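You operate a simulated robot arm through the tools that you are given. There is no shell and no other tool.

You run a simulated robot arm. Do the job below in one go: nothing can be reset, and whatever is moved stays where it is left.

Task
Tighten the blue plate's screws crosswise: 1, 3, 2, 4.
Fine: with the blue hex key from the hex key stand on the blue cabinet; put it back in its hole; leave the pink key.

The check looks at the end state, three seconds after you hand in, the way a careful person would. Anything else that was tipped, shoved, dropped, spilled or broken makes it a failure.

Robot
A 6-joint arm with a fingered hand, fixed in place. Base frame: the origin is on the floor under the middle of its stand, x ahead of it, y to its left, z up. Lengths are in mm, angles in degrees, forces in N, time in s.
With the tool pointing down near the work surface it reaches from about 320 to 760 mm from the base axis. Its first joint turns from -166.0 to 166.0 degrees. Payload 4 kg.
Tool frame: the origin (TCP) lies between the finger pads and is the grasp point; the fingertips stand 26 mm ahead of it; z points along the fingers, y is the line along which they close. The gripper opens to 148 mm; its body begins 73 mm behind the TCP. The gripper is a hand of 3 fingers: y runs from the thumb to the fingers, the wrist lies at [0, 0, -239] in the tool frame.
Orientation is that of the tool frame in the base frame, as [roll, pitch, yaw] about the fixed x, y, z axes, in that order (R = Rz(yaw) Ry(pitch) Rx(roll)). With the fingers straight down and closing along the base's y, the tool's x points along the base's -x, its y along +y and its z along -z.

Tools
- The arm moves only by the tool move_arm. Its argument "targets" is a list of rows, each a list of 6 numbers: the shift along the tool's x, y, z in mm, then the turn, a rotation vector about the tool's x, y, z in degrees. In form: [[x, y, z, rx, ry, rz], ...]. A call has 1 to 20 rows; each row shifts and turns the commanded pose from where the row before left it, along the tool's axes as they then stand. A row lasts 0.2 s, in which the tool goes at most 50 mm and 8.6 degrees; a call with a longer step from one row to the next is refused whole. Where a pose cannot be reached the arm comes as near as it can. A force on the tool above 40 N (or 10 N above the force at the start of the call, whichever is more), or a blocked arm, ends the call early, and 0.2 s more pass. In this call time passes only in rows, and 0.2 s behind the last. It gives the time, the measured TCP pose, the force on the tool (base axes), the opening and the grip force at its end, in the units of the frame above (readings bear some noise), with the torque about the TCP (base axes, N m) and any sound that the robot's microphone picked up.
- Cameras (640 x 400 px; columns grow to the right, rows downward): "scene" is fixed at [49.6, 498, 1609.9]; the picture's right is [-0.30, -0.95, 0.00], its down [-0.72, 0.23, -0.65] and it looks along [0.62, -0.20, -0.76] (base axes); focal length 317 px, centre (320, 200). "wrist" rides on the gripper at [68, -39, -90] in the tool frame; the picture's right is [0.50, 0.87, 0.00], its down [-0.66, 0.38, -0.65] and it looks along [-0.57, 0.33, 0.76] (tool axes); focal length 222 px, centre (320, 200). There is no depth. A picture from a camera that has moved, and an enlarged one, comes with that camera's place and axes in the base frame and with its lens.
- capture(camera): a new picture of that camera. It takes no simulated time.
- move_column(by): slides the trunk up (or, below 0, down) by that many mm; the arm rides with it, the base frame stays. It gives what a move gives, with no picture.
- set_fingers(finger1, finger2, thumb_bend): sets how far each is bent, from 0 (flat) to 100 (curled in); at 30 the hand is open as for a grip, at 70 the pads meet at the TCP. One left out holds its place. A second passes; each finger stops where it meets its share of the squeeze, and holds until it gets a number again. It is the only way to open and close the hand. It gives what a move gives, with no picture; readings hold the bend of each and the force on the fingers (four entries, about 0 where the hand has none), thumb and palm.
- inspect(camera, box): a new picture of the part [left, top, right, bottom] of that camera's present view, enlarged. It takes no simulated time.
- finish_job(): hands the job in; it is judged then, once.

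Nothing tells you positions but the pictures and the camera data. Unless the task says otherwise, let go and move clear before handing in.

The tools are called after "Request:" by a JSON object that holds its "method" and its "body". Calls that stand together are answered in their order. move_arm: Moves the arm, as the interface text tells. Its arguments: {"type":"object","properties":{"targets":{"type":"array","items":{"type":"array","items":{"type":"number"}}}},"required":["targets"]} The other tools are called the same way: move_column (by) moves the trunk up or down; set_fingers (finger1, finger2, thumb_bend) moves the fingers one by one; capture (camera) takes a picture; inspect (camera, box) takes an enlarged picture of a part of a camera's view; finish_job () hands the job in.

At the start:

```text
clock: 0.0
ee_pos: [237.7, 326.4, 1338.6]
orientation: [-180.0, 0.0, -180.0]
ft_force: [0.2, 0.0, 0.0]
torque: [0.01, -0.01, 0.02]
gripper_width: 147.9
grasp_force: 0.0
shape: jaw
bend: [30.0, 30.0, 30.0]
finger forces: [0.0, 0.0, 0.1, 0.1, 0.1, 0.0]
trunk travel left (down, up): [-525.0, 65.0]
```

scene: 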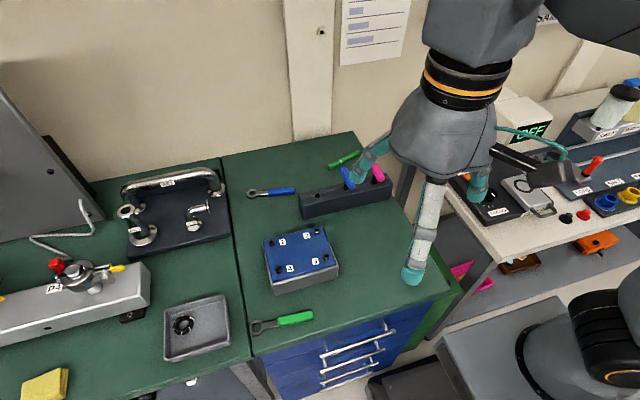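
wrist: 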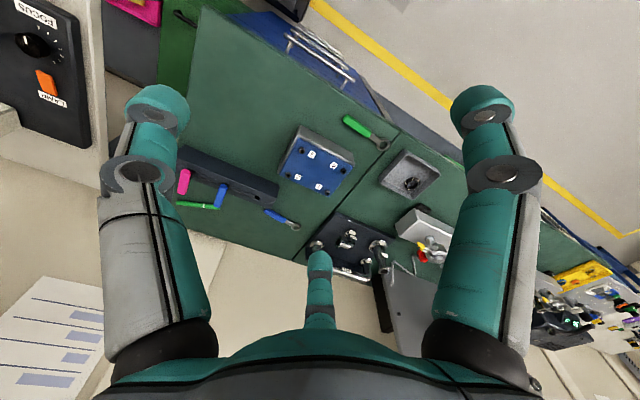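

I see a blue cabinet with a green top, carrying a blue plate with four numbered screws and a dark stand with a blue and a pink key. I'll start by enlarging the views.

Request:
{"method": "inspect", "body": {"camera": "scene", "box": [240, 130, 400, 230]}}

Request:
{"method": "inspect", "body": {"camera": "scene", "box": [240, 210, 360, 300]}}

Request:
{"method": "inspect", "body": {"camera": "wrist", "box": [160, 100, 400, 250]}}

```text
4.00 times, centred on (320, 180) of scene
camera zoom: at [49.6, 498.0, 1609.9], right [-0.3, -0.95, 0.0], down [-0.72, 0.23, -0.65], along [0.62, -0.2, -0.76], focal length 1267 px, centre (320, 280)
```

zoom: 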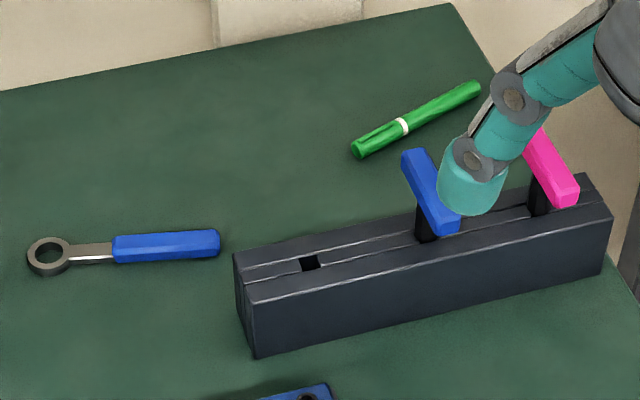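

```text
4.44 times, centred on (300, 255) of scene
camera zoom: at [49.6, 498.0, 1609.9], right [-0.3, -0.95, 0.0], down [-0.72, 0.23, -0.65], along [0.62, -0.2, -0.76], focal length 1408 px, centre (409, -44)
```

zoom: 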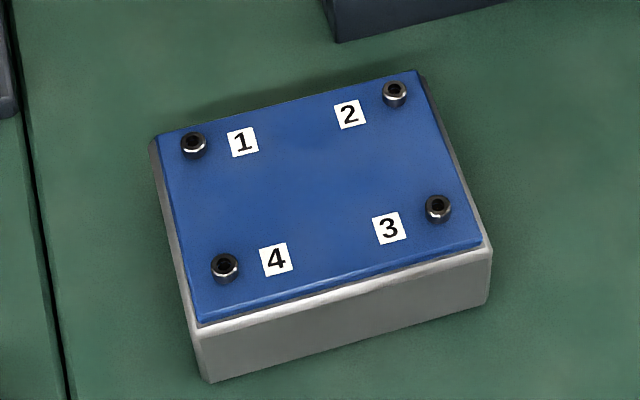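

```text
2.67 times, centred on (280, 175) of wrist
camera zoom: at [170.9, 287.1, 1428.3], right [-0.5, 0.87, 0.0], down [0.66, 0.38, 0.65], along [0.57, 0.33, -0.76], focal length 592 px, centre (427, 267)
```

zoom: 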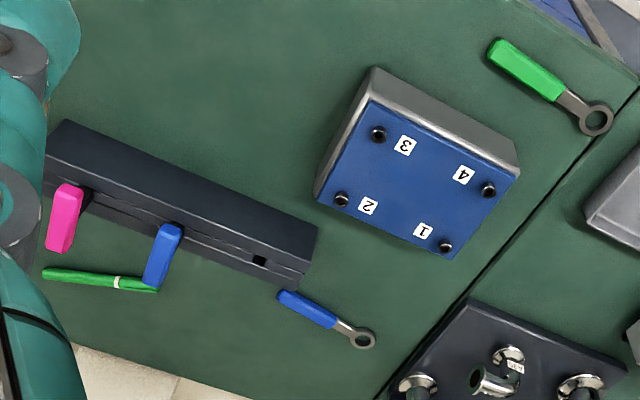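

The key handle looks to be near (580, 252, 1021) and runs along x. The plate is near (440, 440) with its screw heads at about z 985, and the table top is near z 905. I'll move over the stand at a safe height for closer views.

Request:
{"method": "move_arm", "body": {"targets": [[-40, -8, 14, 0, 0, 0], [-40, -8, 14, 0, 0, 0], [-40, -8, 14, 0, 0, 0], [-40, -8, 14, 0, 0, 0], [-40, -8, 14, 0, 0, 0], [-40, -8, 14, 0, 0, 0], [-40, -8, 14, 0, 0, 0]]}}

```text
clock: 1.6
ee_pos: [518.1, 269.7, 1241.2]
orientation: [-180.0, -0.2, -180.0]
ft_force: [0.4, 0.2, -0.1]
torque: [0.0, 0.0, 0.0]
gripper_width: 147.8
grasp_force: 0.1
shape: jaw
bend: [30.0, 30.0, 30.0]
finger forces: [0.0, 0.1, 0.0, 0.1, 0.0, 0.0]
trunk travel left (down, up): [-525.0, 65.0]
```

The move went as commanded. Next I'll take pictures from here.

Request:
{"method": "capture", "body": {"camera": "wrist"}}

Request:
{"method": "capture", "body": {"camera": "scene"}}

```text
taken
camera wrist: at [451.6, 230.5, 1330.6], right [-0.5, 0.87, 0.0], down [0.66, 0.38, 0.65], along [0.57, 0.33, -0.76], focal length 222 px, centre (320, 200)
```

wrist: 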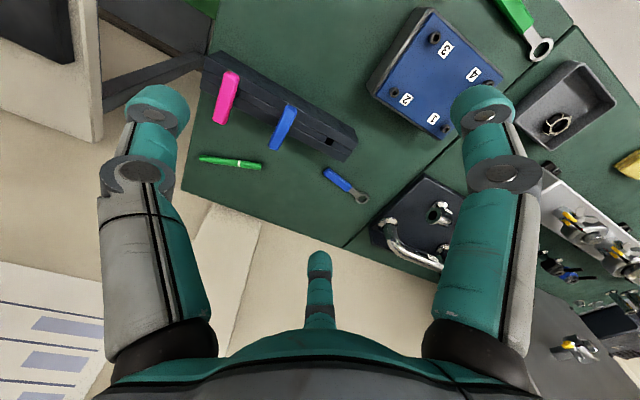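

```text
taken
```

scene: 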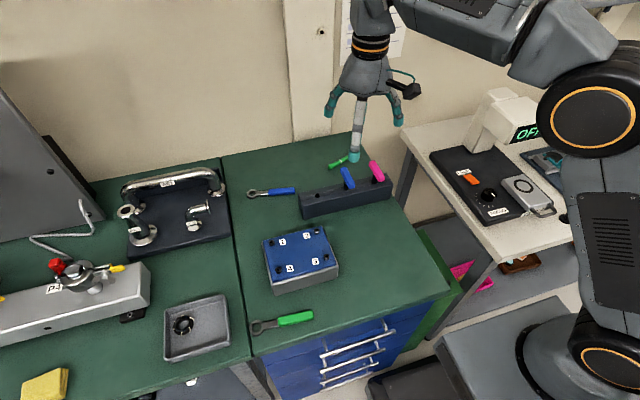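

Request:
{"method": "inspect", "body": {"camera": "wrist", "box": [180, 40, 380, 210]}}

Request:
{"method": "inspect", "body": {"camera": "scene", "box": [290, 140, 410, 225]}}

Request:
{"method": "inspect", "body": {"camera": "wrist", "box": [360, 0, 510, 140]}}

```text
2.35 times, centred on (280, 125) of wrist
camera zoom: at [451.6, 230.5, 1330.6], right [-0.5, 0.87, 0.0], down [0.66, 0.38, 0.65], along [0.57, 0.33, -0.76], focal length 523 px, centre (414, 376)
```

zoom: 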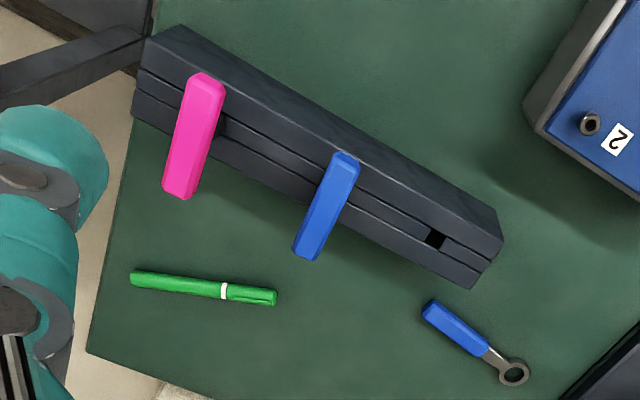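

```text
4.71 times, centred on (350, 182) of scene
camera zoom: at [49.6, 498.0, 1609.9], right [-0.3, -0.95, 0.0], down [-0.72, 0.23, -0.65], along [0.62, -0.2, -0.76], focal length 1490 px, centre (179, 282)
```

zoom: 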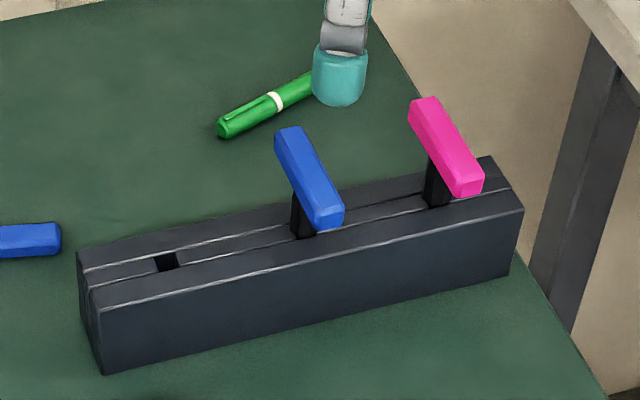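

```text
2.86 times, centred on (435, 70) of wrist
camera zoom: at [451.6, 230.5, 1330.6], right [-0.5, 0.87, 0.0], down [0.66, 0.38, 0.65], along [0.57, 0.33, -0.76], focal length 635 px, centre (-9, 571)
```

zoom: 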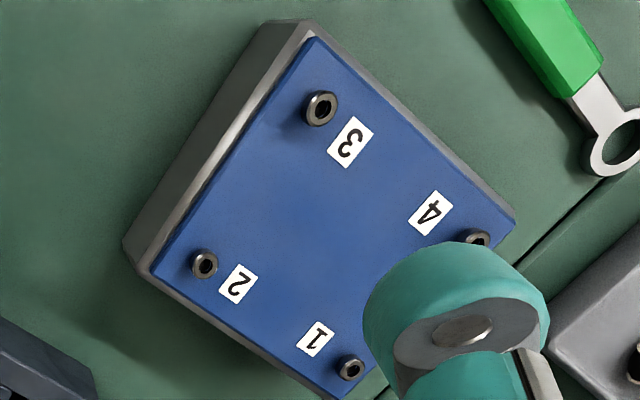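

The hand is clear of everything. I'll go lower, above the blue key but still over both handles, so the wrist camera gives a better position.

Request:
{"method": "move_arm", "body": {"targets": [[-17, -5, 32, 0, 0, 0], [-17, -5, 32, 0, 0, 0], [-17, -5, 32, 0, 0, 0], [-17, -5, 32, 0, 0, 0]]}}

Request:
{"method": "capture", "body": {"camera": "wrist"}}

Request:
{"method": "inspect", "body": {"camera": "scene", "box": [290, 90, 410, 225]}}

```text
clock: 2.6
ee_pos: [585.1, 249.7, 1110.4]
orientation: [-180.0, 0.0, -179.9]
ft_force: [-0.1, -0.2, 0.2]
torque: [-0.01, -0.06, 0.0]
gripper_width: 147.6
grasp_force: 0.2
shape: jaw
bend: [30.0, 30.0, 30.0]
finger forces: [0.1, 0.0, 0.0, 0.0, 0.0, 0.0]
trunk travel left (down, up): [-525.0, 65.0]
```

```text
taken
camera wrist: at [518.4, 211.1, 1201.1], right [-0.5, 0.87, 0.0], down [0.66, 0.38, 0.65], along [0.57, 0.33, -0.76], focal length 222 px, centre (320, 200)
```

wrist: 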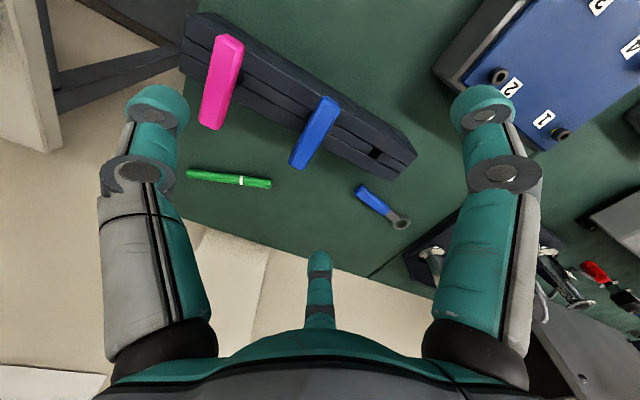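

```text
2.96 times, centred on (350, 158) of scene
camera zoom: at [49.6, 498.0, 1609.9], right [-0.3, -0.95, 0.0], down [-0.72, 0.23, -0.65], along [0.62, -0.2, -0.76], focal length 938 px, centre (231, 326)
```

zoom: 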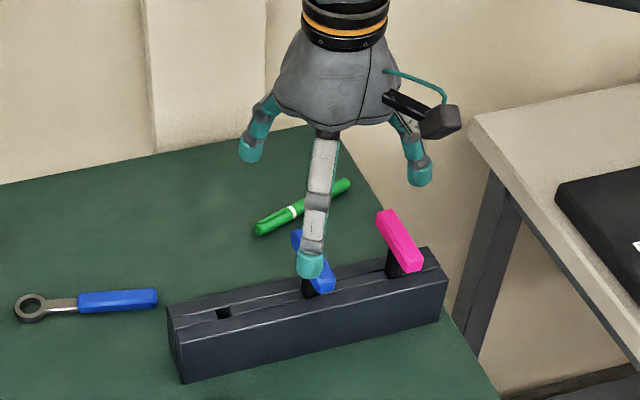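

Request:
{"method": "inspect", "body": {"camera": "wrist", "box": [180, 10, 430, 200]}}

Request:
{"method": "inspect", "body": {"camera": "wrist", "box": [270, 80, 370, 180]}}

```text
2.11 times, centred on (305, 105) of wrist
camera zoom: at [518.4, 211.1, 1201.1], right [-0.5, 0.87, 0.0], down [0.66, 0.38, 0.65], along [0.57, 0.33, -0.76], focal length 468 px, centre (352, 400)
```

zoom: 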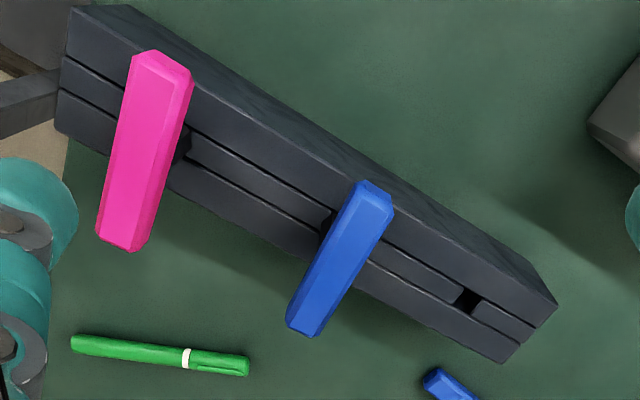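

```text
4.00 times, centred on (320, 130) of wrist
camera zoom: at [518.4, 211.1, 1201.1], right [-0.5, 0.87, 0.0], down [0.66, 0.38, 0.65], along [0.57, 0.33, -0.76], focal length 888 px, centre (320, 480)
```

zoom: 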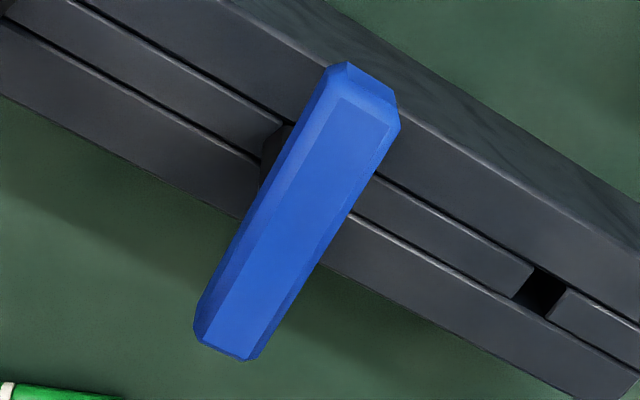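

The blue handle is a chamfered bar along x, about 70 mm long, centred near (594, 249, 1016). The stand top is at about z 967, and the pink handle is 80 mm away at y 169. I'll pre-bend the fingers so the thumb fits between the two handles.

Request:
{"method": "set_fingers", "body": {"finger1": 52, "finger2": 52, "thumb_bend": 52}}

Request:
{"method": "capture", "body": {"camera": "wrist"}}

Request:
{"method": "inspect", "body": {"camera": "scene", "box": [290, 90, 410, 225]}}

```text
clock: 3.6
ee_pos: [585.2, 249.3, 1112.1]
orientation: [-180.0, 0.0, 179.9]
ft_force: [0.1, 0.7, -0.6]
torque: [0.01, 0.02, 0.0]
gripper_width: 56.3
grasp_force: 0.0
shape: fingers
bend: [52.0, 52.0, 52.0]
finger forces: [0.0, 0.1, 0.0, 0.0, 0.1, 0.1]
trunk travel left (down, up): [-525.0, 65.0]
```

```text
taken
camera wrist: at [517.9, 211.2, 1201.7], right [-0.5, 0.87, 0.0], down [0.66, 0.38, 0.65], along [0.57, 0.33, -0.76], focal length 222 px, centre (320, 200)
```

wrist: 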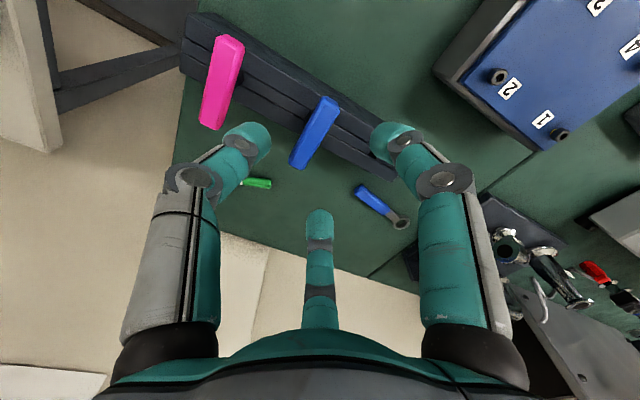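

```text
2.96 times, centred on (350, 158) of scene
camera zoom: at [49.6, 498.0, 1609.9], right [-0.3, -0.95, 0.0], down [-0.72, 0.23, -0.65], along [0.62, -0.2, -0.76], focal length 938 px, centre (231, 326)
```

zoom: 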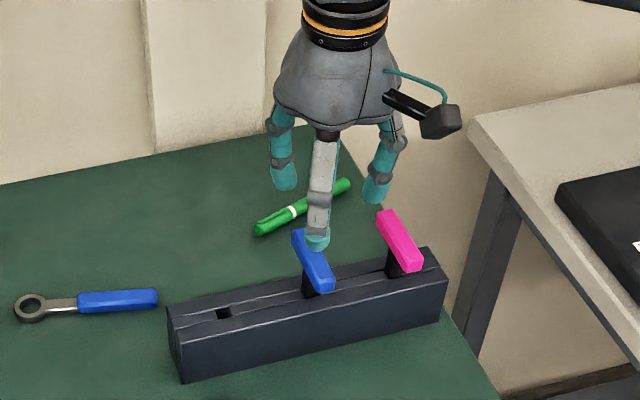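

The opening is 56 mm, which fits between the handles. I'll centre over the handle, go down to TCP z of about 1060, and look again.

Request:
{"method": "move_arm", "body": {"targets": [[-4.5, 0, 26, 0, 0, 0], [-4.5, 0, 26, 0, 0, 0]]}}

Request:
{"method": "inspect", "body": {"camera": "wrist", "box": [200, 60, 440, 260]}}

Request:
{"method": "inspect", "body": {"camera": "scene", "box": [290, 90, 410, 225]}}

```text
clock: 4.2
ee_pos: [594.2, 250.7, 1059.4]
orientation: [-180.0, 0.0, 180.0]
ft_force: [0.1, -1.2, 0.9]
torque: [0.01, 0.03, -0.02]
gripper_width: 56.2
grasp_force: 0.0
shape: fingers
bend: [52.0, 52.0, 52.0]
finger forces: [0.0, 0.1, 0.0, 0.1, 0.1, 0.0]
trunk travel left (down, up): [-525.0, 65.0]
```

```text
2.00 times, centred on (320, 160) of wrist
camera zoom: at [526.8, 212.0, 1149.3], right [-0.5, 0.87, 0.0], down [0.66, 0.38, 0.65], along [0.57, 0.33, -0.76], focal length 444 px, centre (320, 280)
```

zoom: 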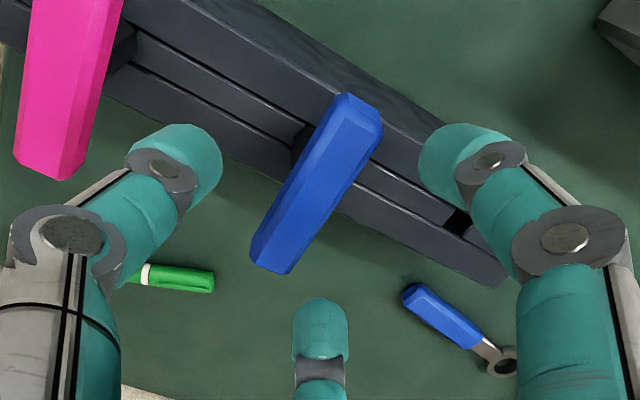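

```text
2.96 times, centred on (350, 158) of scene
camera zoom: at [49.6, 498.0, 1609.9], right [-0.3, -0.95, 0.0], down [-0.72, 0.23, -0.65], along [0.62, -0.2, -0.76], focal length 938 px, centre (231, 326)
```

zoom: 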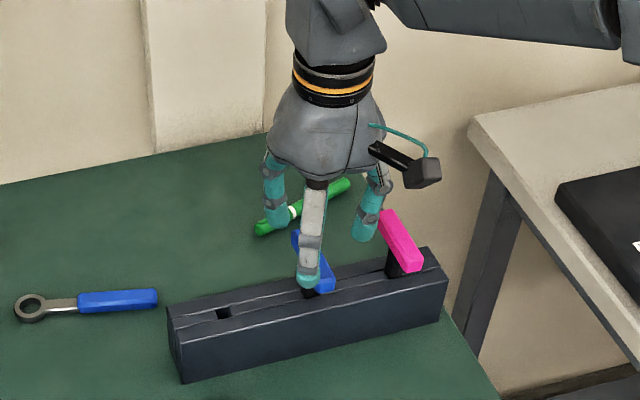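

Request:
{"method": "inspect", "body": {"camera": "wrist", "box": [280, 100, 360, 205]}}

Request:
{"method": "inspect", "body": {"camera": "scene", "box": [330, 140, 380, 200]}}

```text
3.81 times, centred on (320, 152) of wrist
camera zoom: at [526.8, 212.0, 1149.3], right [-0.5, 0.87, 0.0], down [0.66, 0.38, 0.65], along [0.57, 0.33, -0.76], focal length 846 px, centre (320, 381)
```

zoom: 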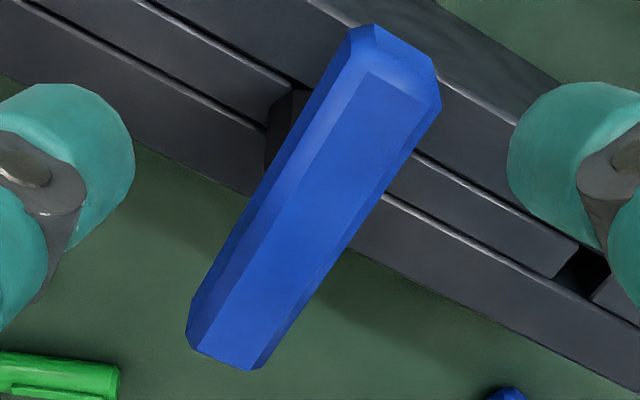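

```text
6.67 times, centred on (355, 170) of scene
camera zoom: at [49.6, 498.0, 1609.9], right [-0.3, -0.95, 0.0], down [-0.72, 0.23, -0.65], along [0.62, -0.2, -0.76], focal length 2111 px, centre (87, 400)
```

zoom: 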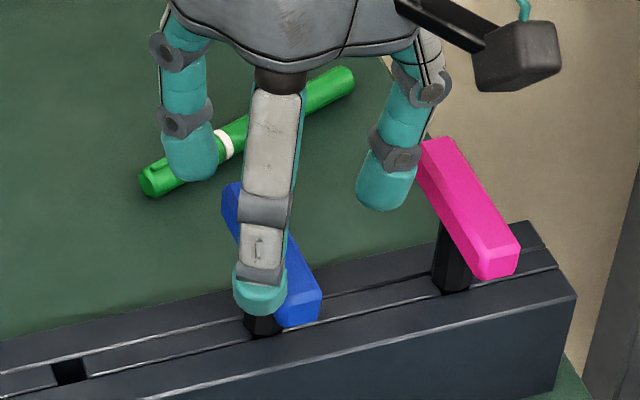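

My best fix puts the handle's top at z≈1014.5, spanning x≈564–633 at y≈249.5. I'll descend around it with the TCP 5 mm toward the fingers' side, so the two fingers meet its +y face well inside the ends.

Request:
{"method": "move_arm", "body": {"targets": [[-1.5, 2, 25, 0, 0, 0], [-1.5, 2, 24, 0, 0, 0]]}}

Request:
{"method": "capture", "body": {"camera": "wrist"}}

Request:
{"method": "inspect", "body": {"camera": "scene", "box": [330, 140, 380, 200]}}

```text
clock: 4.8
ee_pos: [596.9, 255.7, 1010.1]
orientation: [180.0, 0.0, -180.0]
ft_force: [-0.8, -0.4, 0.0]
torque: [0.01, 0.0, -0.01]
gripper_width: 56.1
grasp_force: 0.1
shape: fingers
bend: [52.0, 52.0, 52.0]
finger forces: [0.1, 0.1, 0.1, 0.0, 0.0, 0.1]
trunk travel left (down, up): [-525.0, 65.0]
```

```text
taken
camera wrist: at [530.4, 216.5, 1100.3], right [-0.5, 0.87, 0.0], down [0.65, 0.38, 0.65], along [0.57, 0.33, -0.76], focal length 222 px, centre (320, 200)
```

wrist: 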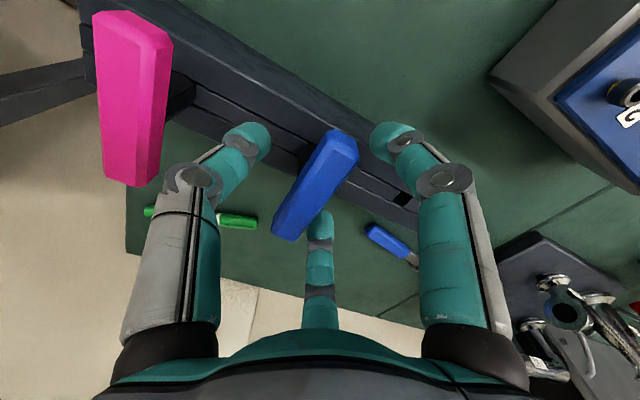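

```text
6.67 times, centred on (355, 170) of scene
camera zoom: at [49.6, 498.0, 1609.9], right [-0.3, -0.95, 0.0], down [-0.72, 0.23, -0.65], along [0.62, -0.2, -0.76], focal length 2111 px, centre (87, 400)
```

zoom: 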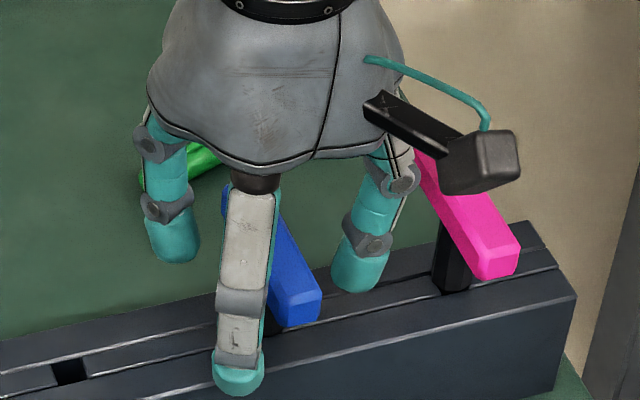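

Request:
{"method": "inspect", "body": {"camera": "wrist", "box": [210, 100, 430, 260]}}

```text
2.50 times, centred on (320, 180) of wrist
camera zoom: at [530.4, 216.5, 1100.3], right [-0.5, 0.87, 0.0], down [0.65, 0.38, 0.65], along [0.57, 0.33, -0.76], focal length 555 px, centre (320, 250)
```

zoom: 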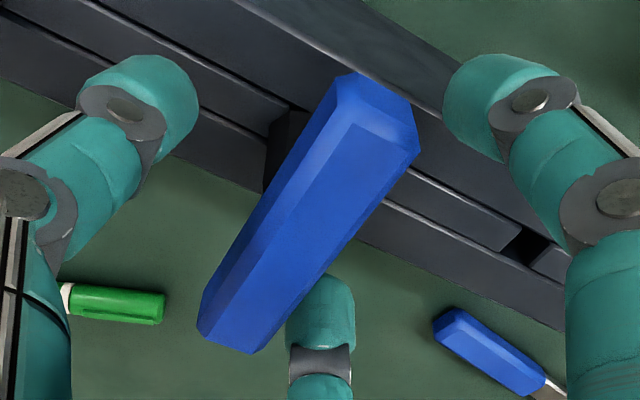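

The handle lies between the thumb and the fingers as planned, centred near (599, 249.3). I'll adjust slightly and close gently.

Request:
{"method": "move_arm", "body": {"targets": [[-2, -1.3, 3, 0, 0, 0]]}}

Request:
{"method": "set_fingers", "body": {"finger1": 60, "finger2": 60, "thumb_bend": 58}}

Request:
{"method": "inspect", "body": {"camera": "wrist", "box": [210, 100, 430, 260]}}

```text
clock: 5.2
ee_pos: [600.2, 253.1, 1007.9]
orientation: [-180.0, 0.1, -180.0]
ft_force: [0.4, -0.8, -0.4]
torque: [0.01, -0.01, 0.01]
gripper_width: 56.1
grasp_force: 0.0
shape: fingers
bend: [52.0, 52.0, 52.0]
finger forces: [0.1, 0.0, 0.1, 0.0, 0.0, 0.1]
trunk travel left (down, up): [-525.0, 65.0]
```

```text
clock: 6.2
ee_pos: [599.0, 253.7, 1007.3]
orientation: [179.9, 0.0, -180.0]
ft_force: [0.0, 0.0, 0.3]
torque: [-0.01, 0.02, -0.01]
gripper_width: 35.1
grasp_force: 0.1
shape: fingers
bend: [60.0, 60.0, 57.0]
finger forces: [0.1, 0.1, 0.0, 0.1, 0.0, 0.0]
trunk travel left (down, up): [-525.0, 65.0]
```

```text
2.50 times, centred on (320, 180) of wrist
camera zoom: at [532.5, 214.3, 1098.1], right [-0.5, 0.87, 0.0], down [0.66, 0.38, 0.65], along [0.57, 0.33, -0.76], focal length 555 px, centre (320, 250)
```

zoom: 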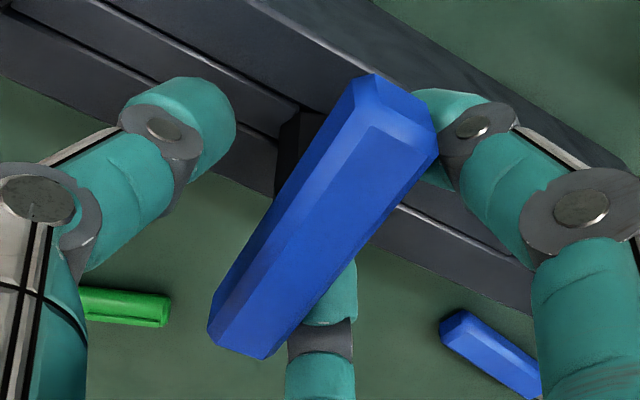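

Request:
{"method": "set_fingers", "body": {"finger1": 64, "finger2": 64, "thumb_bend": 62}}

Request:
{"method": "inspect", "body": {"camera": "wrist", "box": [210, 100, 430, 260]}}

```text
clock: 7.2
ee_pos: [599.2, 253.0, 1007.3]
orientation: [180.0, 0.0, -180.0]
ft_force: [-0.1, 0.6, 0.3]
torque: [0.05, 0.01, 0.0]
gripper_width: 20.9
grasp_force: 0.3
shape: fingers
bend: [64.0, 64.0, 62.0]
finger forces: [0.1, 0.1, 0.0, 0.0, 0.0, 0.1]
trunk travel left (down, up): [-525.0, 65.0]
```

```text
2.50 times, centred on (320, 180) of wrist
camera zoom: at [532.5, 214.3, 1098.1], right [-0.5, 0.87, 0.0], down [0.66, 0.38, 0.65], along [0.57, 0.33, -0.76], focal length 555 px, centre (320, 250)
```

zoom: 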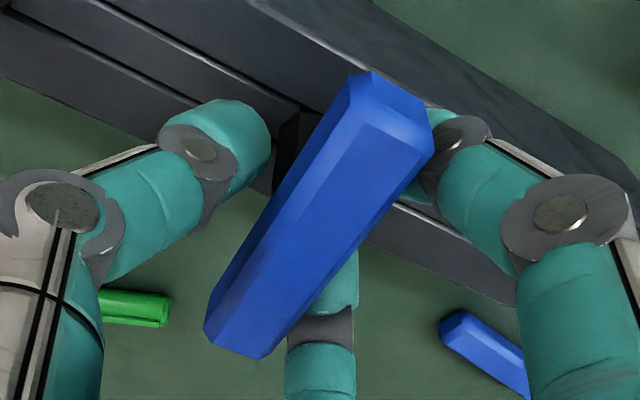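

All three fingertips are nearly touching the handle. I'll close fully so each one stops on its share of the squeeze.

Request:
{"method": "set_fingers", "body": {"finger1": 72, "finger2": 72, "thumb_bend": 72}}

Request:
{"method": "capture", "body": {"camera": "wrist"}}

Request:
{"method": "inspect", "body": {"camera": "wrist", "box": [210, 100, 430, 260]}}

Request:
{"method": "inspect", "body": {"camera": "scene", "box": [330, 140, 380, 200]}}

```text
clock: 8.2
ee_pos: [599.6, 253.6, 1008.3]
orientation: [-180.0, 0.0, 179.9]
ft_force: [0.1, -1.5, 0.2]
torque: [-0.16, 0.03, 0.01]
gripper_width: 12.2
grasp_force: 10.4
shape: fingers
bend: [66.0, 66.0, 67.0]
finger forces: [5.3, 5.6, 0.0, 0.0, 9.6, 0.0]
trunk travel left (down, up): [-525.0, 65.0]
```

```text
taken
camera wrist: at [532.5, 214.2, 1098.1], right [-0.5, 0.87, 0.0], down [0.66, 0.38, 0.65], along [0.57, 0.33, -0.76], focal length 222 px, centre (320, 200)
```

wrist: 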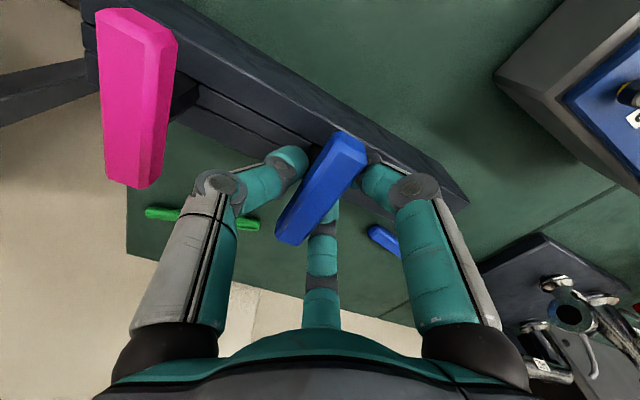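

```text
2.50 times, centred on (320, 180) of wrist
camera zoom: at [532.5, 214.2, 1098.1], right [-0.5, 0.87, 0.0], down [0.66, 0.38, 0.65], along [0.57, 0.33, -0.76], focal length 555 px, centre (320, 250)
```

zoom: 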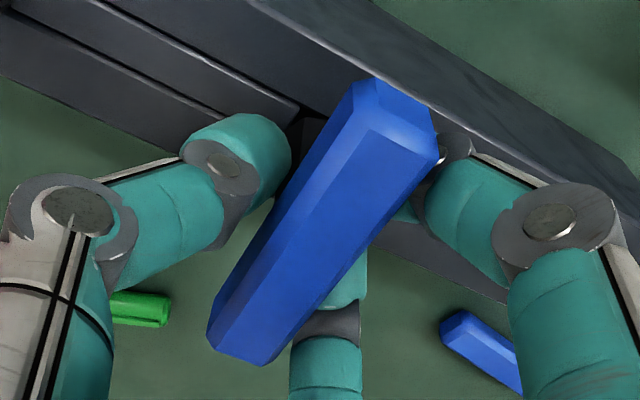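

```text
6.67 times, centred on (355, 170) of scene
camera zoom: at [49.6, 498.0, 1609.9], right [-0.3, -0.95, 0.0], down [-0.72, 0.23, -0.65], along [0.62, -0.2, -0.76], focal length 2111 px, centre (87, 400)
```

zoom: 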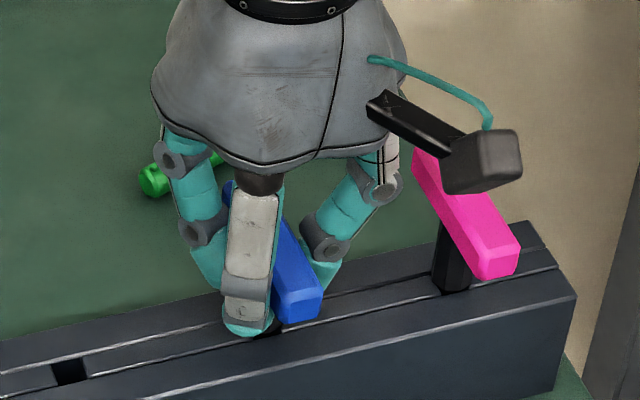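

The grip holds: fingers at about 5.4 N each and the thumb at 9.6 N. I'll lift straight up slowly and watch the forces.

Request:
{"method": "move_arm", "body": {"targets": [[0, 0, -6, 0, 0, 0], [0, 0, -8, 0, 0, 0], [0, 0, -10, 0, 0, 0]]}}

Request:
{"method": "inspect", "body": {"camera": "scene", "box": [330, 140, 380, 200]}}

Request:
{"method": "inspect", "body": {"camera": "wrist", "box": [210, 100, 430, 260]}}

```text
clock: 9.0
ee_pos: [599.0, 254.1, 1030.8]
orientation: [180.0, 0.0, 179.9]
ft_force: [0.3, -0.8, -1.0]
torque: [-0.14, 0.01, 0.0]
gripper_width: 12.3
grasp_force: 10.3
shape: fingers
bend: [66.0, 66.0, 67.0]
finger forces: [5.6, 5.7, 0.1, 0.1, 9.8, 0.0]
trunk travel left (down, up): [-525.0, 65.0]
```

```text
6.67 times, centred on (355, 170) of scene
camera zoom: at [49.6, 498.0, 1609.9], right [-0.3, -0.95, 0.0], down [-0.72, 0.23, -0.65], along [0.62, -0.2, -0.76], focal length 2111 px, centre (87, 400)
```

zoom: 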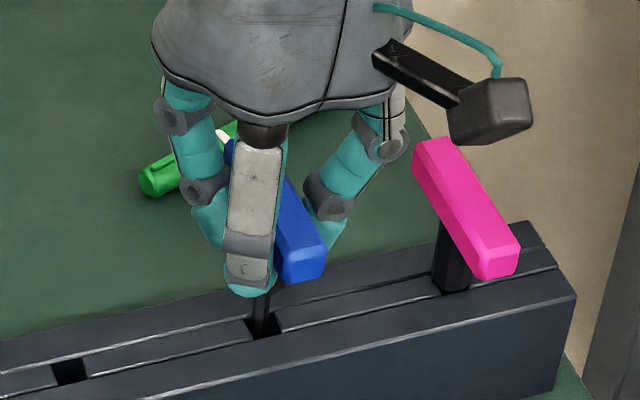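

```text
2.50 times, centred on (320, 180) of wrist
camera zoom: at [532.2, 214.7, 1121.5], right [-0.5, 0.87, 0.0], down [0.66, 0.38, 0.65], along [0.57, 0.33, -0.76], focal length 555 px, centre (320, 250)
```

zoom: 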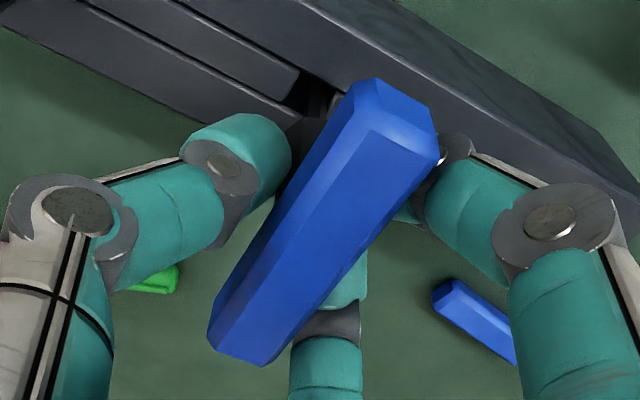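

The key rises with the hand, and a thin shank shows below the collar. I'll keep lifting until it is out of the stand.

Request:
{"method": "move_arm", "body": {"targets": [[0, 0, -15, 0, 0, 0], [0, 0, -15, 0, 0, 0], [0, 0, -15, 0, 0, 0], [0, 0, -15, 0, 0, 0]]}}

Request:
{"method": "inspect", "body": {"camera": "scene", "box": [310, 110, 390, 200]}}

Request:
{"method": "inspect", "body": {"camera": "wrist", "box": [210, 60, 430, 260]}}

```text
clock: 10.0
ee_pos: [599.1, 252.4, 1090.5]
orientation: [-180.0, 0.0, -180.0]
ft_force: [-0.4, -0.5, -0.4]
torque: [0.0, -0.04, 0.01]
gripper_width: 11.7
grasp_force: 10.0
shape: fingers
bend: [66.0, 66.0, 67.0]
finger forces: [5.8, 5.9, 0.0, 0.0, 8.5, 0.0]
trunk travel left (down, up): [-525.0, 65.0]
```

```text
4.44 times, centred on (350, 155) of scene
camera zoom: at [49.6, 498.0, 1609.9], right [-0.3, -0.95, 0.0], down [-0.72, 0.23, -0.65], along [0.62, -0.2, -0.76], focal length 1408 px, centre (187, 400)
```

zoom: 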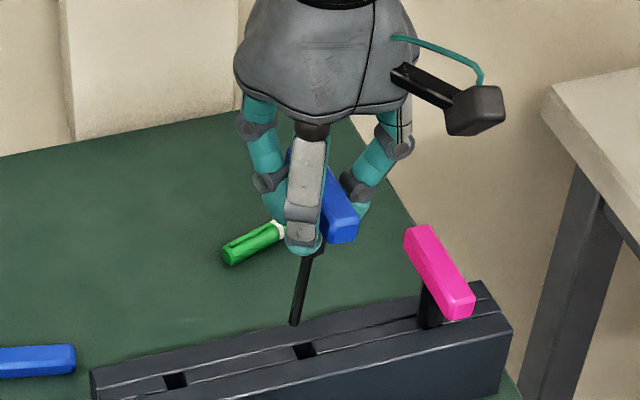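

```text
2.00 times, centred on (320, 160) of wrist
camera zoom: at [532.4, 214.2, 1182.0], right [-0.5, 0.87, 0.0], down [0.65, 0.38, 0.65], along [0.57, 0.33, -0.76], focal length 444 px, centre (320, 280)
```

zoom: 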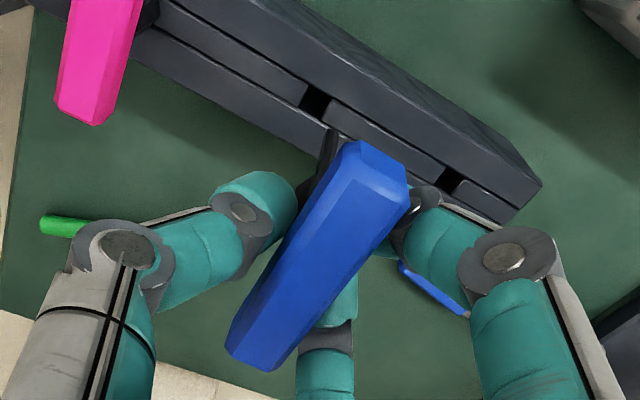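

Request:
{"method": "inspect", "body": {"camera": "scene", "box": [335, 135, 375, 185]}}

Request:
{"method": "inspect", "body": {"camera": "wrist", "box": [270, 110, 370, 210]}}

```text
8.00 times, centred on (355, 160) of scene
camera zoom: at [49.6, 498.0, 1609.9], right [-0.3, -0.95, 0.0], down [-0.72, 0.23, -0.65], along [0.62, -0.2, -0.76], focal length 2534 px, centre (40, 520)
```

zoom: 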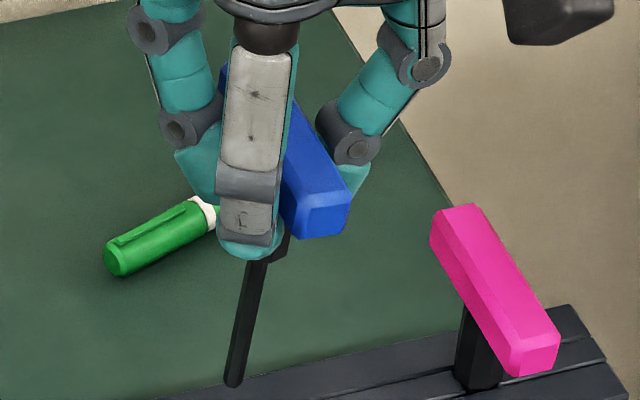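

```text
4.00 times, centred on (320, 160) of wrist
camera zoom: at [532.4, 214.2, 1182.0], right [-0.5, 0.87, 0.0], down [0.65, 0.38, 0.65], along [0.57, 0.33, -0.76], focal length 888 px, centre (320, 360)
```

zoom: 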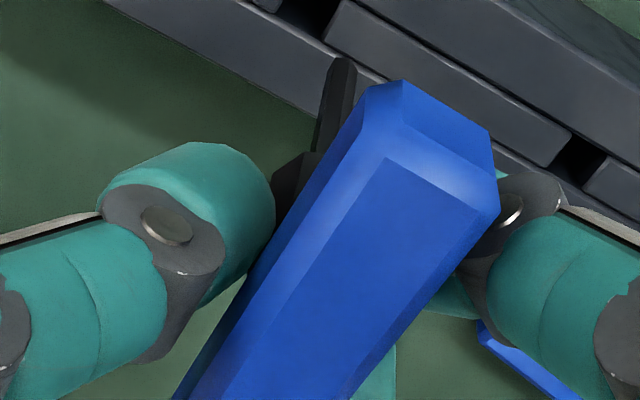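

The key came out with a shank about 97 mm long from handle to tip. It has rolled a little in the grip, with the tip leaning about 5° toward +y, and I'll correct that by tilting the hand. I'm raising it and moving over screw 1 at (478, 482, 982) for a close look.

Request:
{"method": "move_arm", "body": {"targets": [[0, 0, -30, 0, 0, 0], [0, 0, -30, 0, 0, 0], [20, 38, 0, 0, 0, 0], [20, 38, 0, 0, 0, 0], [20, 38, 0, 0, 0, 0], [20, 38, 0, 0, 0, 0], [20, 38, 0, 0, 0, 0], [20, 38, 0, 0, 0, 0]]}}

Request:
{"method": "capture", "body": {"camera": "wrist"}}

Request:
{"method": "capture", "body": {"camera": "scene"}}

```text
clock: 11.8
ee_pos: [482.6, 482.3, 1151.5]
orientation: [180.0, 0.0, -180.0]
ft_force: [0.8, -0.1, -1.4]
torque: [0.0, 0.05, -0.01]
gripper_width: 11.8
grasp_force: 10.1
shape: fingers
bend: [66.0, 66.0, 67.0]
finger forces: [5.8, 6.2, 0.0, 0.0, 8.6, 0.0]
trunk travel left (down, up): [-525.0, 65.0]
```

```text
taken
camera wrist: at [415.1, 443.5, 1241.3], right [-0.5, 0.87, 0.0], down [0.66, 0.38, 0.65], along [0.57, 0.33, -0.76], focal length 222 px, centre (320, 200)
```

wrist: 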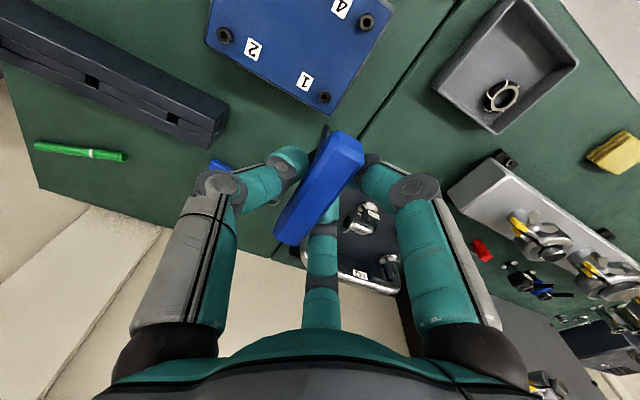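

```text
taken
```

scene: 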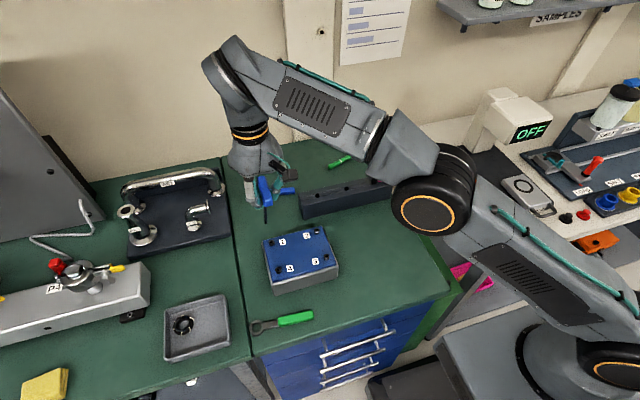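

Request:
{"method": "inspect", "body": {"camera": "scene", "box": [225, 130, 325, 290]}}

Request:
{"method": "inspect", "body": {"camera": "wrist", "box": [270, 60, 370, 160]}}

Request:
{"method": "inspect", "body": {"camera": "scene", "box": [240, 160, 300, 220]}}

```text
2.50 times, centred on (275, 210) of scene
camera zoom: at [49.6, 498.0, 1609.9], right [-0.3, -0.95, 0.0], down [-0.72, 0.23, -0.65], along [0.62, -0.2, -0.76], focal length 792 px, centre (432, 175)
```

zoom: 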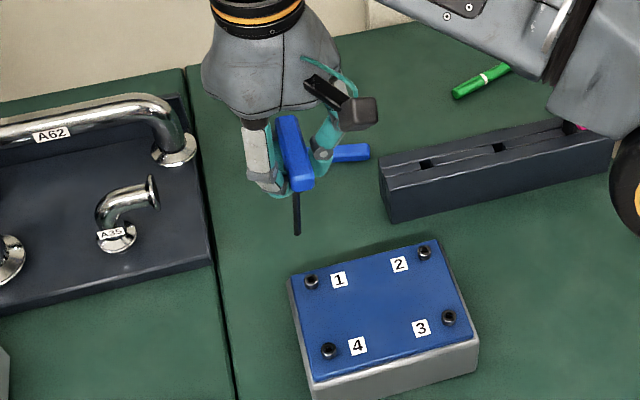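

```text
4.00 times, centred on (320, 110) of wrist
camera zoom: at [415.1, 443.5, 1241.3], right [-0.5, 0.87, 0.0], down [0.66, 0.38, 0.65], along [0.57, 0.33, -0.76], focal length 888 px, centre (320, 560)
```

zoom: 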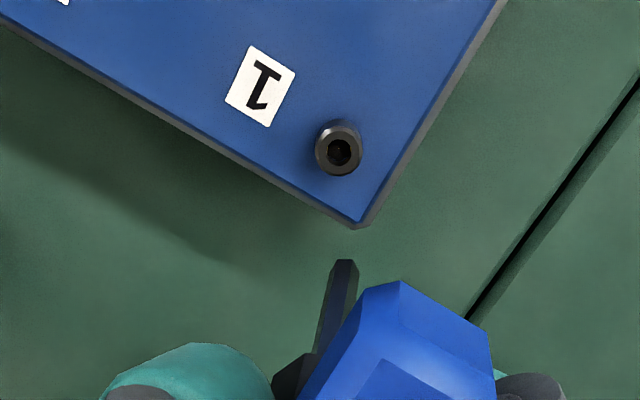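

```text
6.67 times, centred on (270, 190) of scene
camera zoom: at [49.6, 498.0, 1609.9], right [-0.3, -0.95, 0.0], down [-0.72, 0.23, -0.65], along [0.62, -0.2, -0.76], focal length 2111 px, centre (653, 267)
```

zoom: 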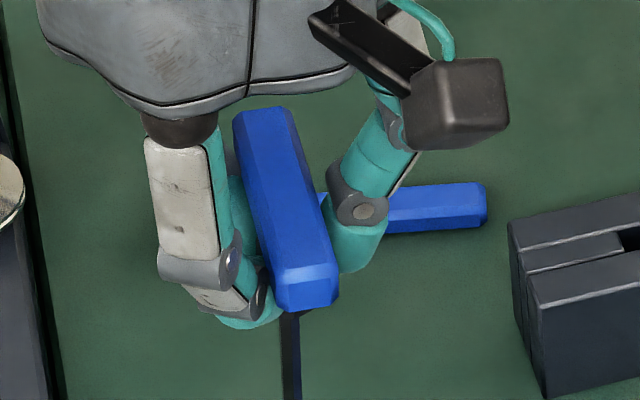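

Request:
{"method": "inspect", "body": {"camera": "wrist", "box": [310, 80, 342, 112]}}

Request:
{"method": "inspect", "body": {"camera": "scene", "box": [262, 200, 282, 250]}}

Request:
{"method": "inspect", "body": {"camera": "scene", "box": [270, 228, 300, 258]}}

```text
12.50 times, centred on (326, 96) of wrist
camera zoom: at [415.1, 443.5, 1241.3], right [-0.5, 0.87, 0.0], down [0.66, 0.38, 0.65], along [0.57, 0.33, -0.76], focal length 2776 px, centre (245, 1500)
```

zoom: 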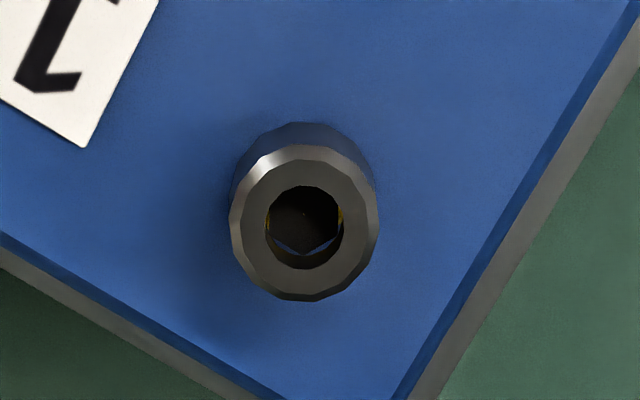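

```text
8.00 times, centred on (272, 225) of scene
camera zoom: at [49.6, 498.0, 1609.9], right [-0.3, -0.95, 0.0], down [-0.72, 0.23, -0.65], along [0.62, -0.2, -0.76], focal length 2534 px, centre (704, 0)
```

zoom: 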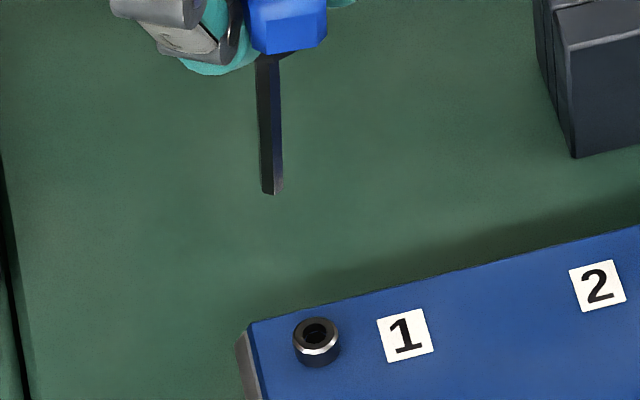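

```text
13.33 times, centred on (285, 243) of scene
camera zoom: at [49.6, 498.0, 1609.9], right [-0.3, -0.95, 0.0], down [-0.72, 0.23, -0.65], along [0.62, -0.2, -0.76], focal length 4222 px, centre (787, -373)
```

zoom: 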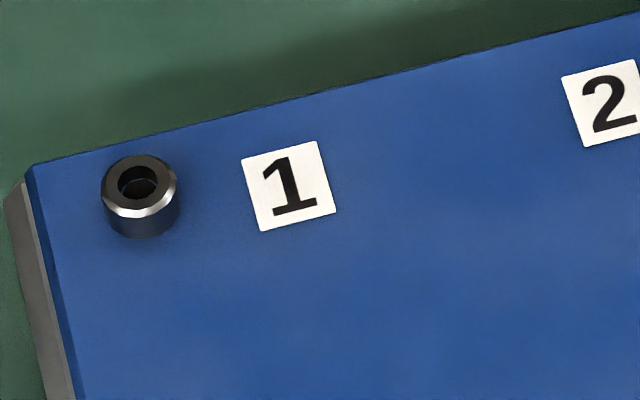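

Request:
{"method": "inspect", "body": {"camera": "wrist", "box": [320, 92, 330, 102]}}

Request:
{"method": "inspect", "body": {"camera": "scene", "box": [276, 236, 284, 248]}}

Request:
{"method": "inspect", "body": {"camera": "wrist", "box": [308, 115, 348, 150]}}

Request:
{"method": "inspect", "body": {"camera": "scene", "box": [262, 203, 278, 227]}}

```text
16.00 times, centred on (325, 97) of wrist
camera zoom: at [415.1, 443.5, 1241.3], right [-0.5, 0.87, 0.0], down [0.66, 0.38, 0.65], along [0.57, 0.33, -0.76], focal length 3554 px, centre (240, 1848)
```

zoom: 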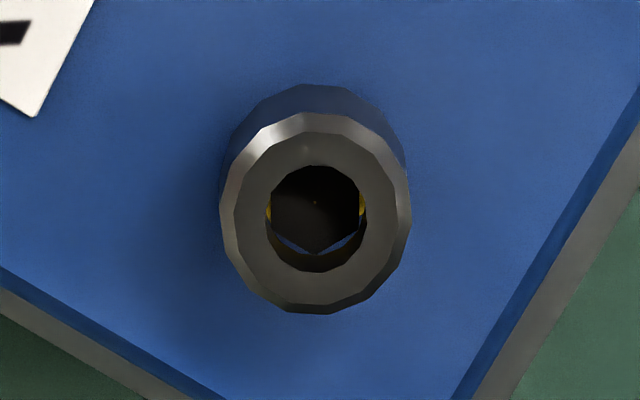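

```text
16.00 times, centred on (280, 242) of scene
camera zoom: at [49.6, 498.0, 1609.9], right [-0.3, -0.95, 0.0], down [-0.72, 0.23, -0.65], along [0.62, -0.2, -0.76], focal length 5067 px, centre (960, -472)
```

zoom: 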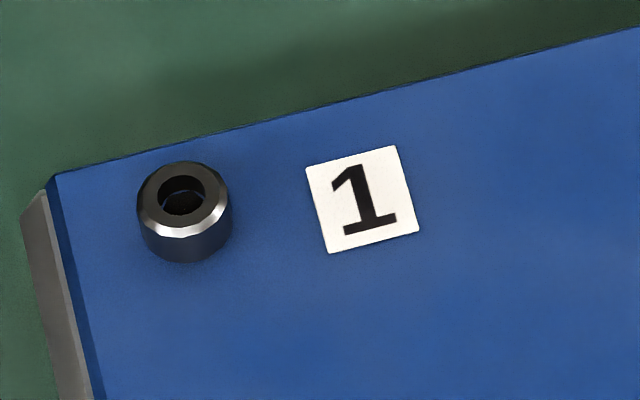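

```text
11.43 times, centred on (328, 132) of wrist
camera zoom: at [415.1, 443.5, 1241.3], right [-0.5, 0.87, 0.0], down [0.66, 0.38, 0.65], along [0.57, 0.33, -0.76], focal length 2538 px, centre (229, 971)
```

zoom: 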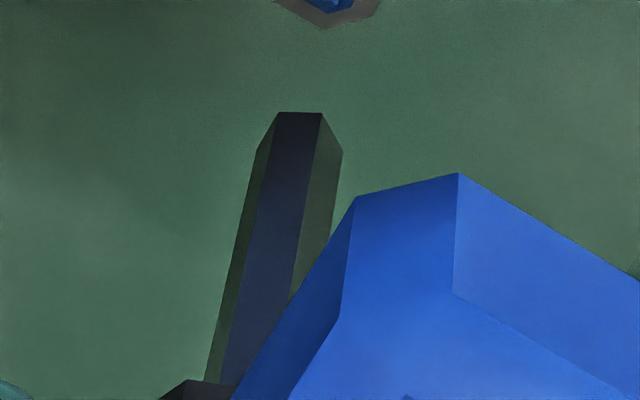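

```text
16.00 times, centred on (270, 215) of scene
camera zoom: at [49.6, 498.0, 1609.9], right [-0.3, -0.95, 0.0], down [-0.72, 0.23, -0.65], along [0.62, -0.2, -0.76], focal length 5067 px, centre (1120, -40)
```

zoom: 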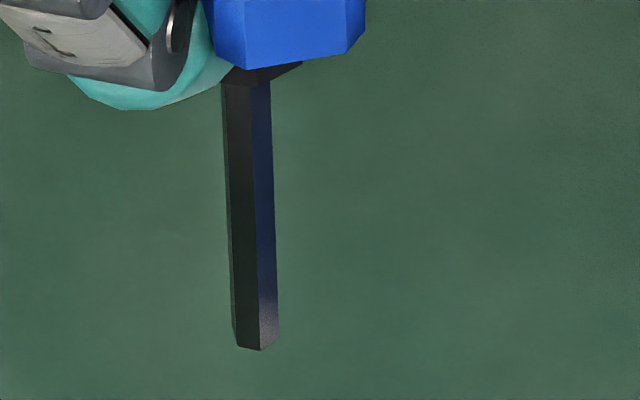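

The zoomed views are sharp. The key tip is hexagonal with corners along x, and screw 1's socket has a corner at about 30° azimuth. I'll check the other sockets.

Request:
{"method": "inspect", "body": {"camera": "wrist", "box": [221, 30, 231, 40]}}

Request:
{"method": "inspect", "body": {"camera": "wrist", "box": [361, 16, 371, 26]}}

Request:
{"method": "inspect", "body": {"camera": "scene", "box": [315, 248, 325, 258]}}

Request:
{"method": "inspect", "body": {"camera": "scene", "box": [318, 222, 330, 234]}}

```text
16.00 times, centred on (226, 35) of wrist
camera zoom: at [415.1, 443.5, 1241.3], right [-0.5, 0.87, 0.0], down [0.66, 0.38, 0.65], along [0.57, 0.33, -0.76], focal length 3554 px, centre (1824, 2840)
```

zoom: 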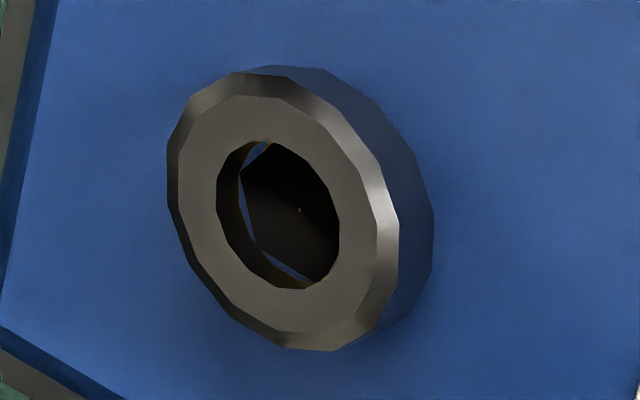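

```text
16.00 times, centred on (366, 21) of wrist
camera zoom: at [415.1, 443.5, 1241.3], right [-0.5, 0.87, 0.0], down [0.66, 0.38, 0.65], along [0.57, 0.33, -0.76], focal length 3554 px, centre (-416, 3064)
```

zoom: 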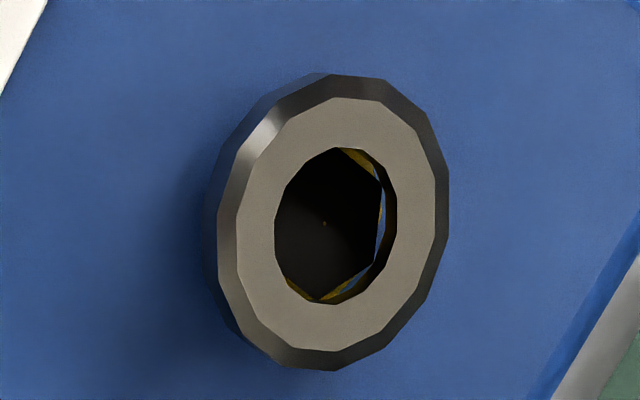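

```text
16.00 times, centred on (320, 253) of scene
camera zoom: at [49.6, 498.0, 1609.9], right [-0.3, -0.95, 0.0], down [-0.72, 0.23, -0.65], along [0.62, -0.2, -0.76], focal length 5067 px, centre (320, -648)
```

zoom: 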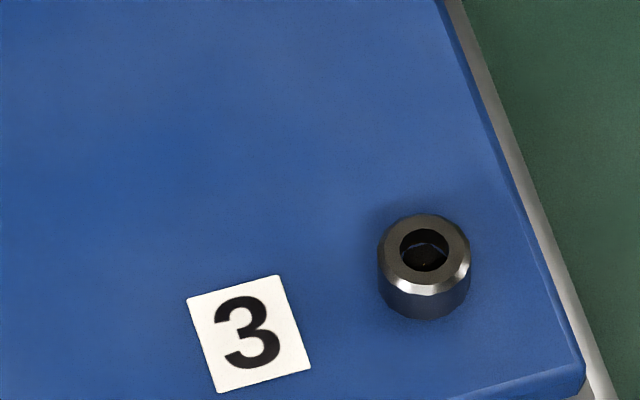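

```text
16.00 times, centred on (324, 228) of scene
camera zoom: at [49.6, 498.0, 1609.9], right [-0.3, -0.95, 0.0], down [-0.72, 0.23, -0.65], along [0.62, -0.2, -0.76], focal length 5067 px, centre (256, -248)
```

zoom: 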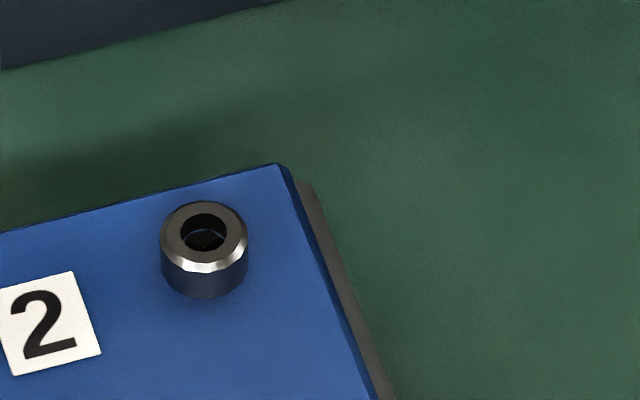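

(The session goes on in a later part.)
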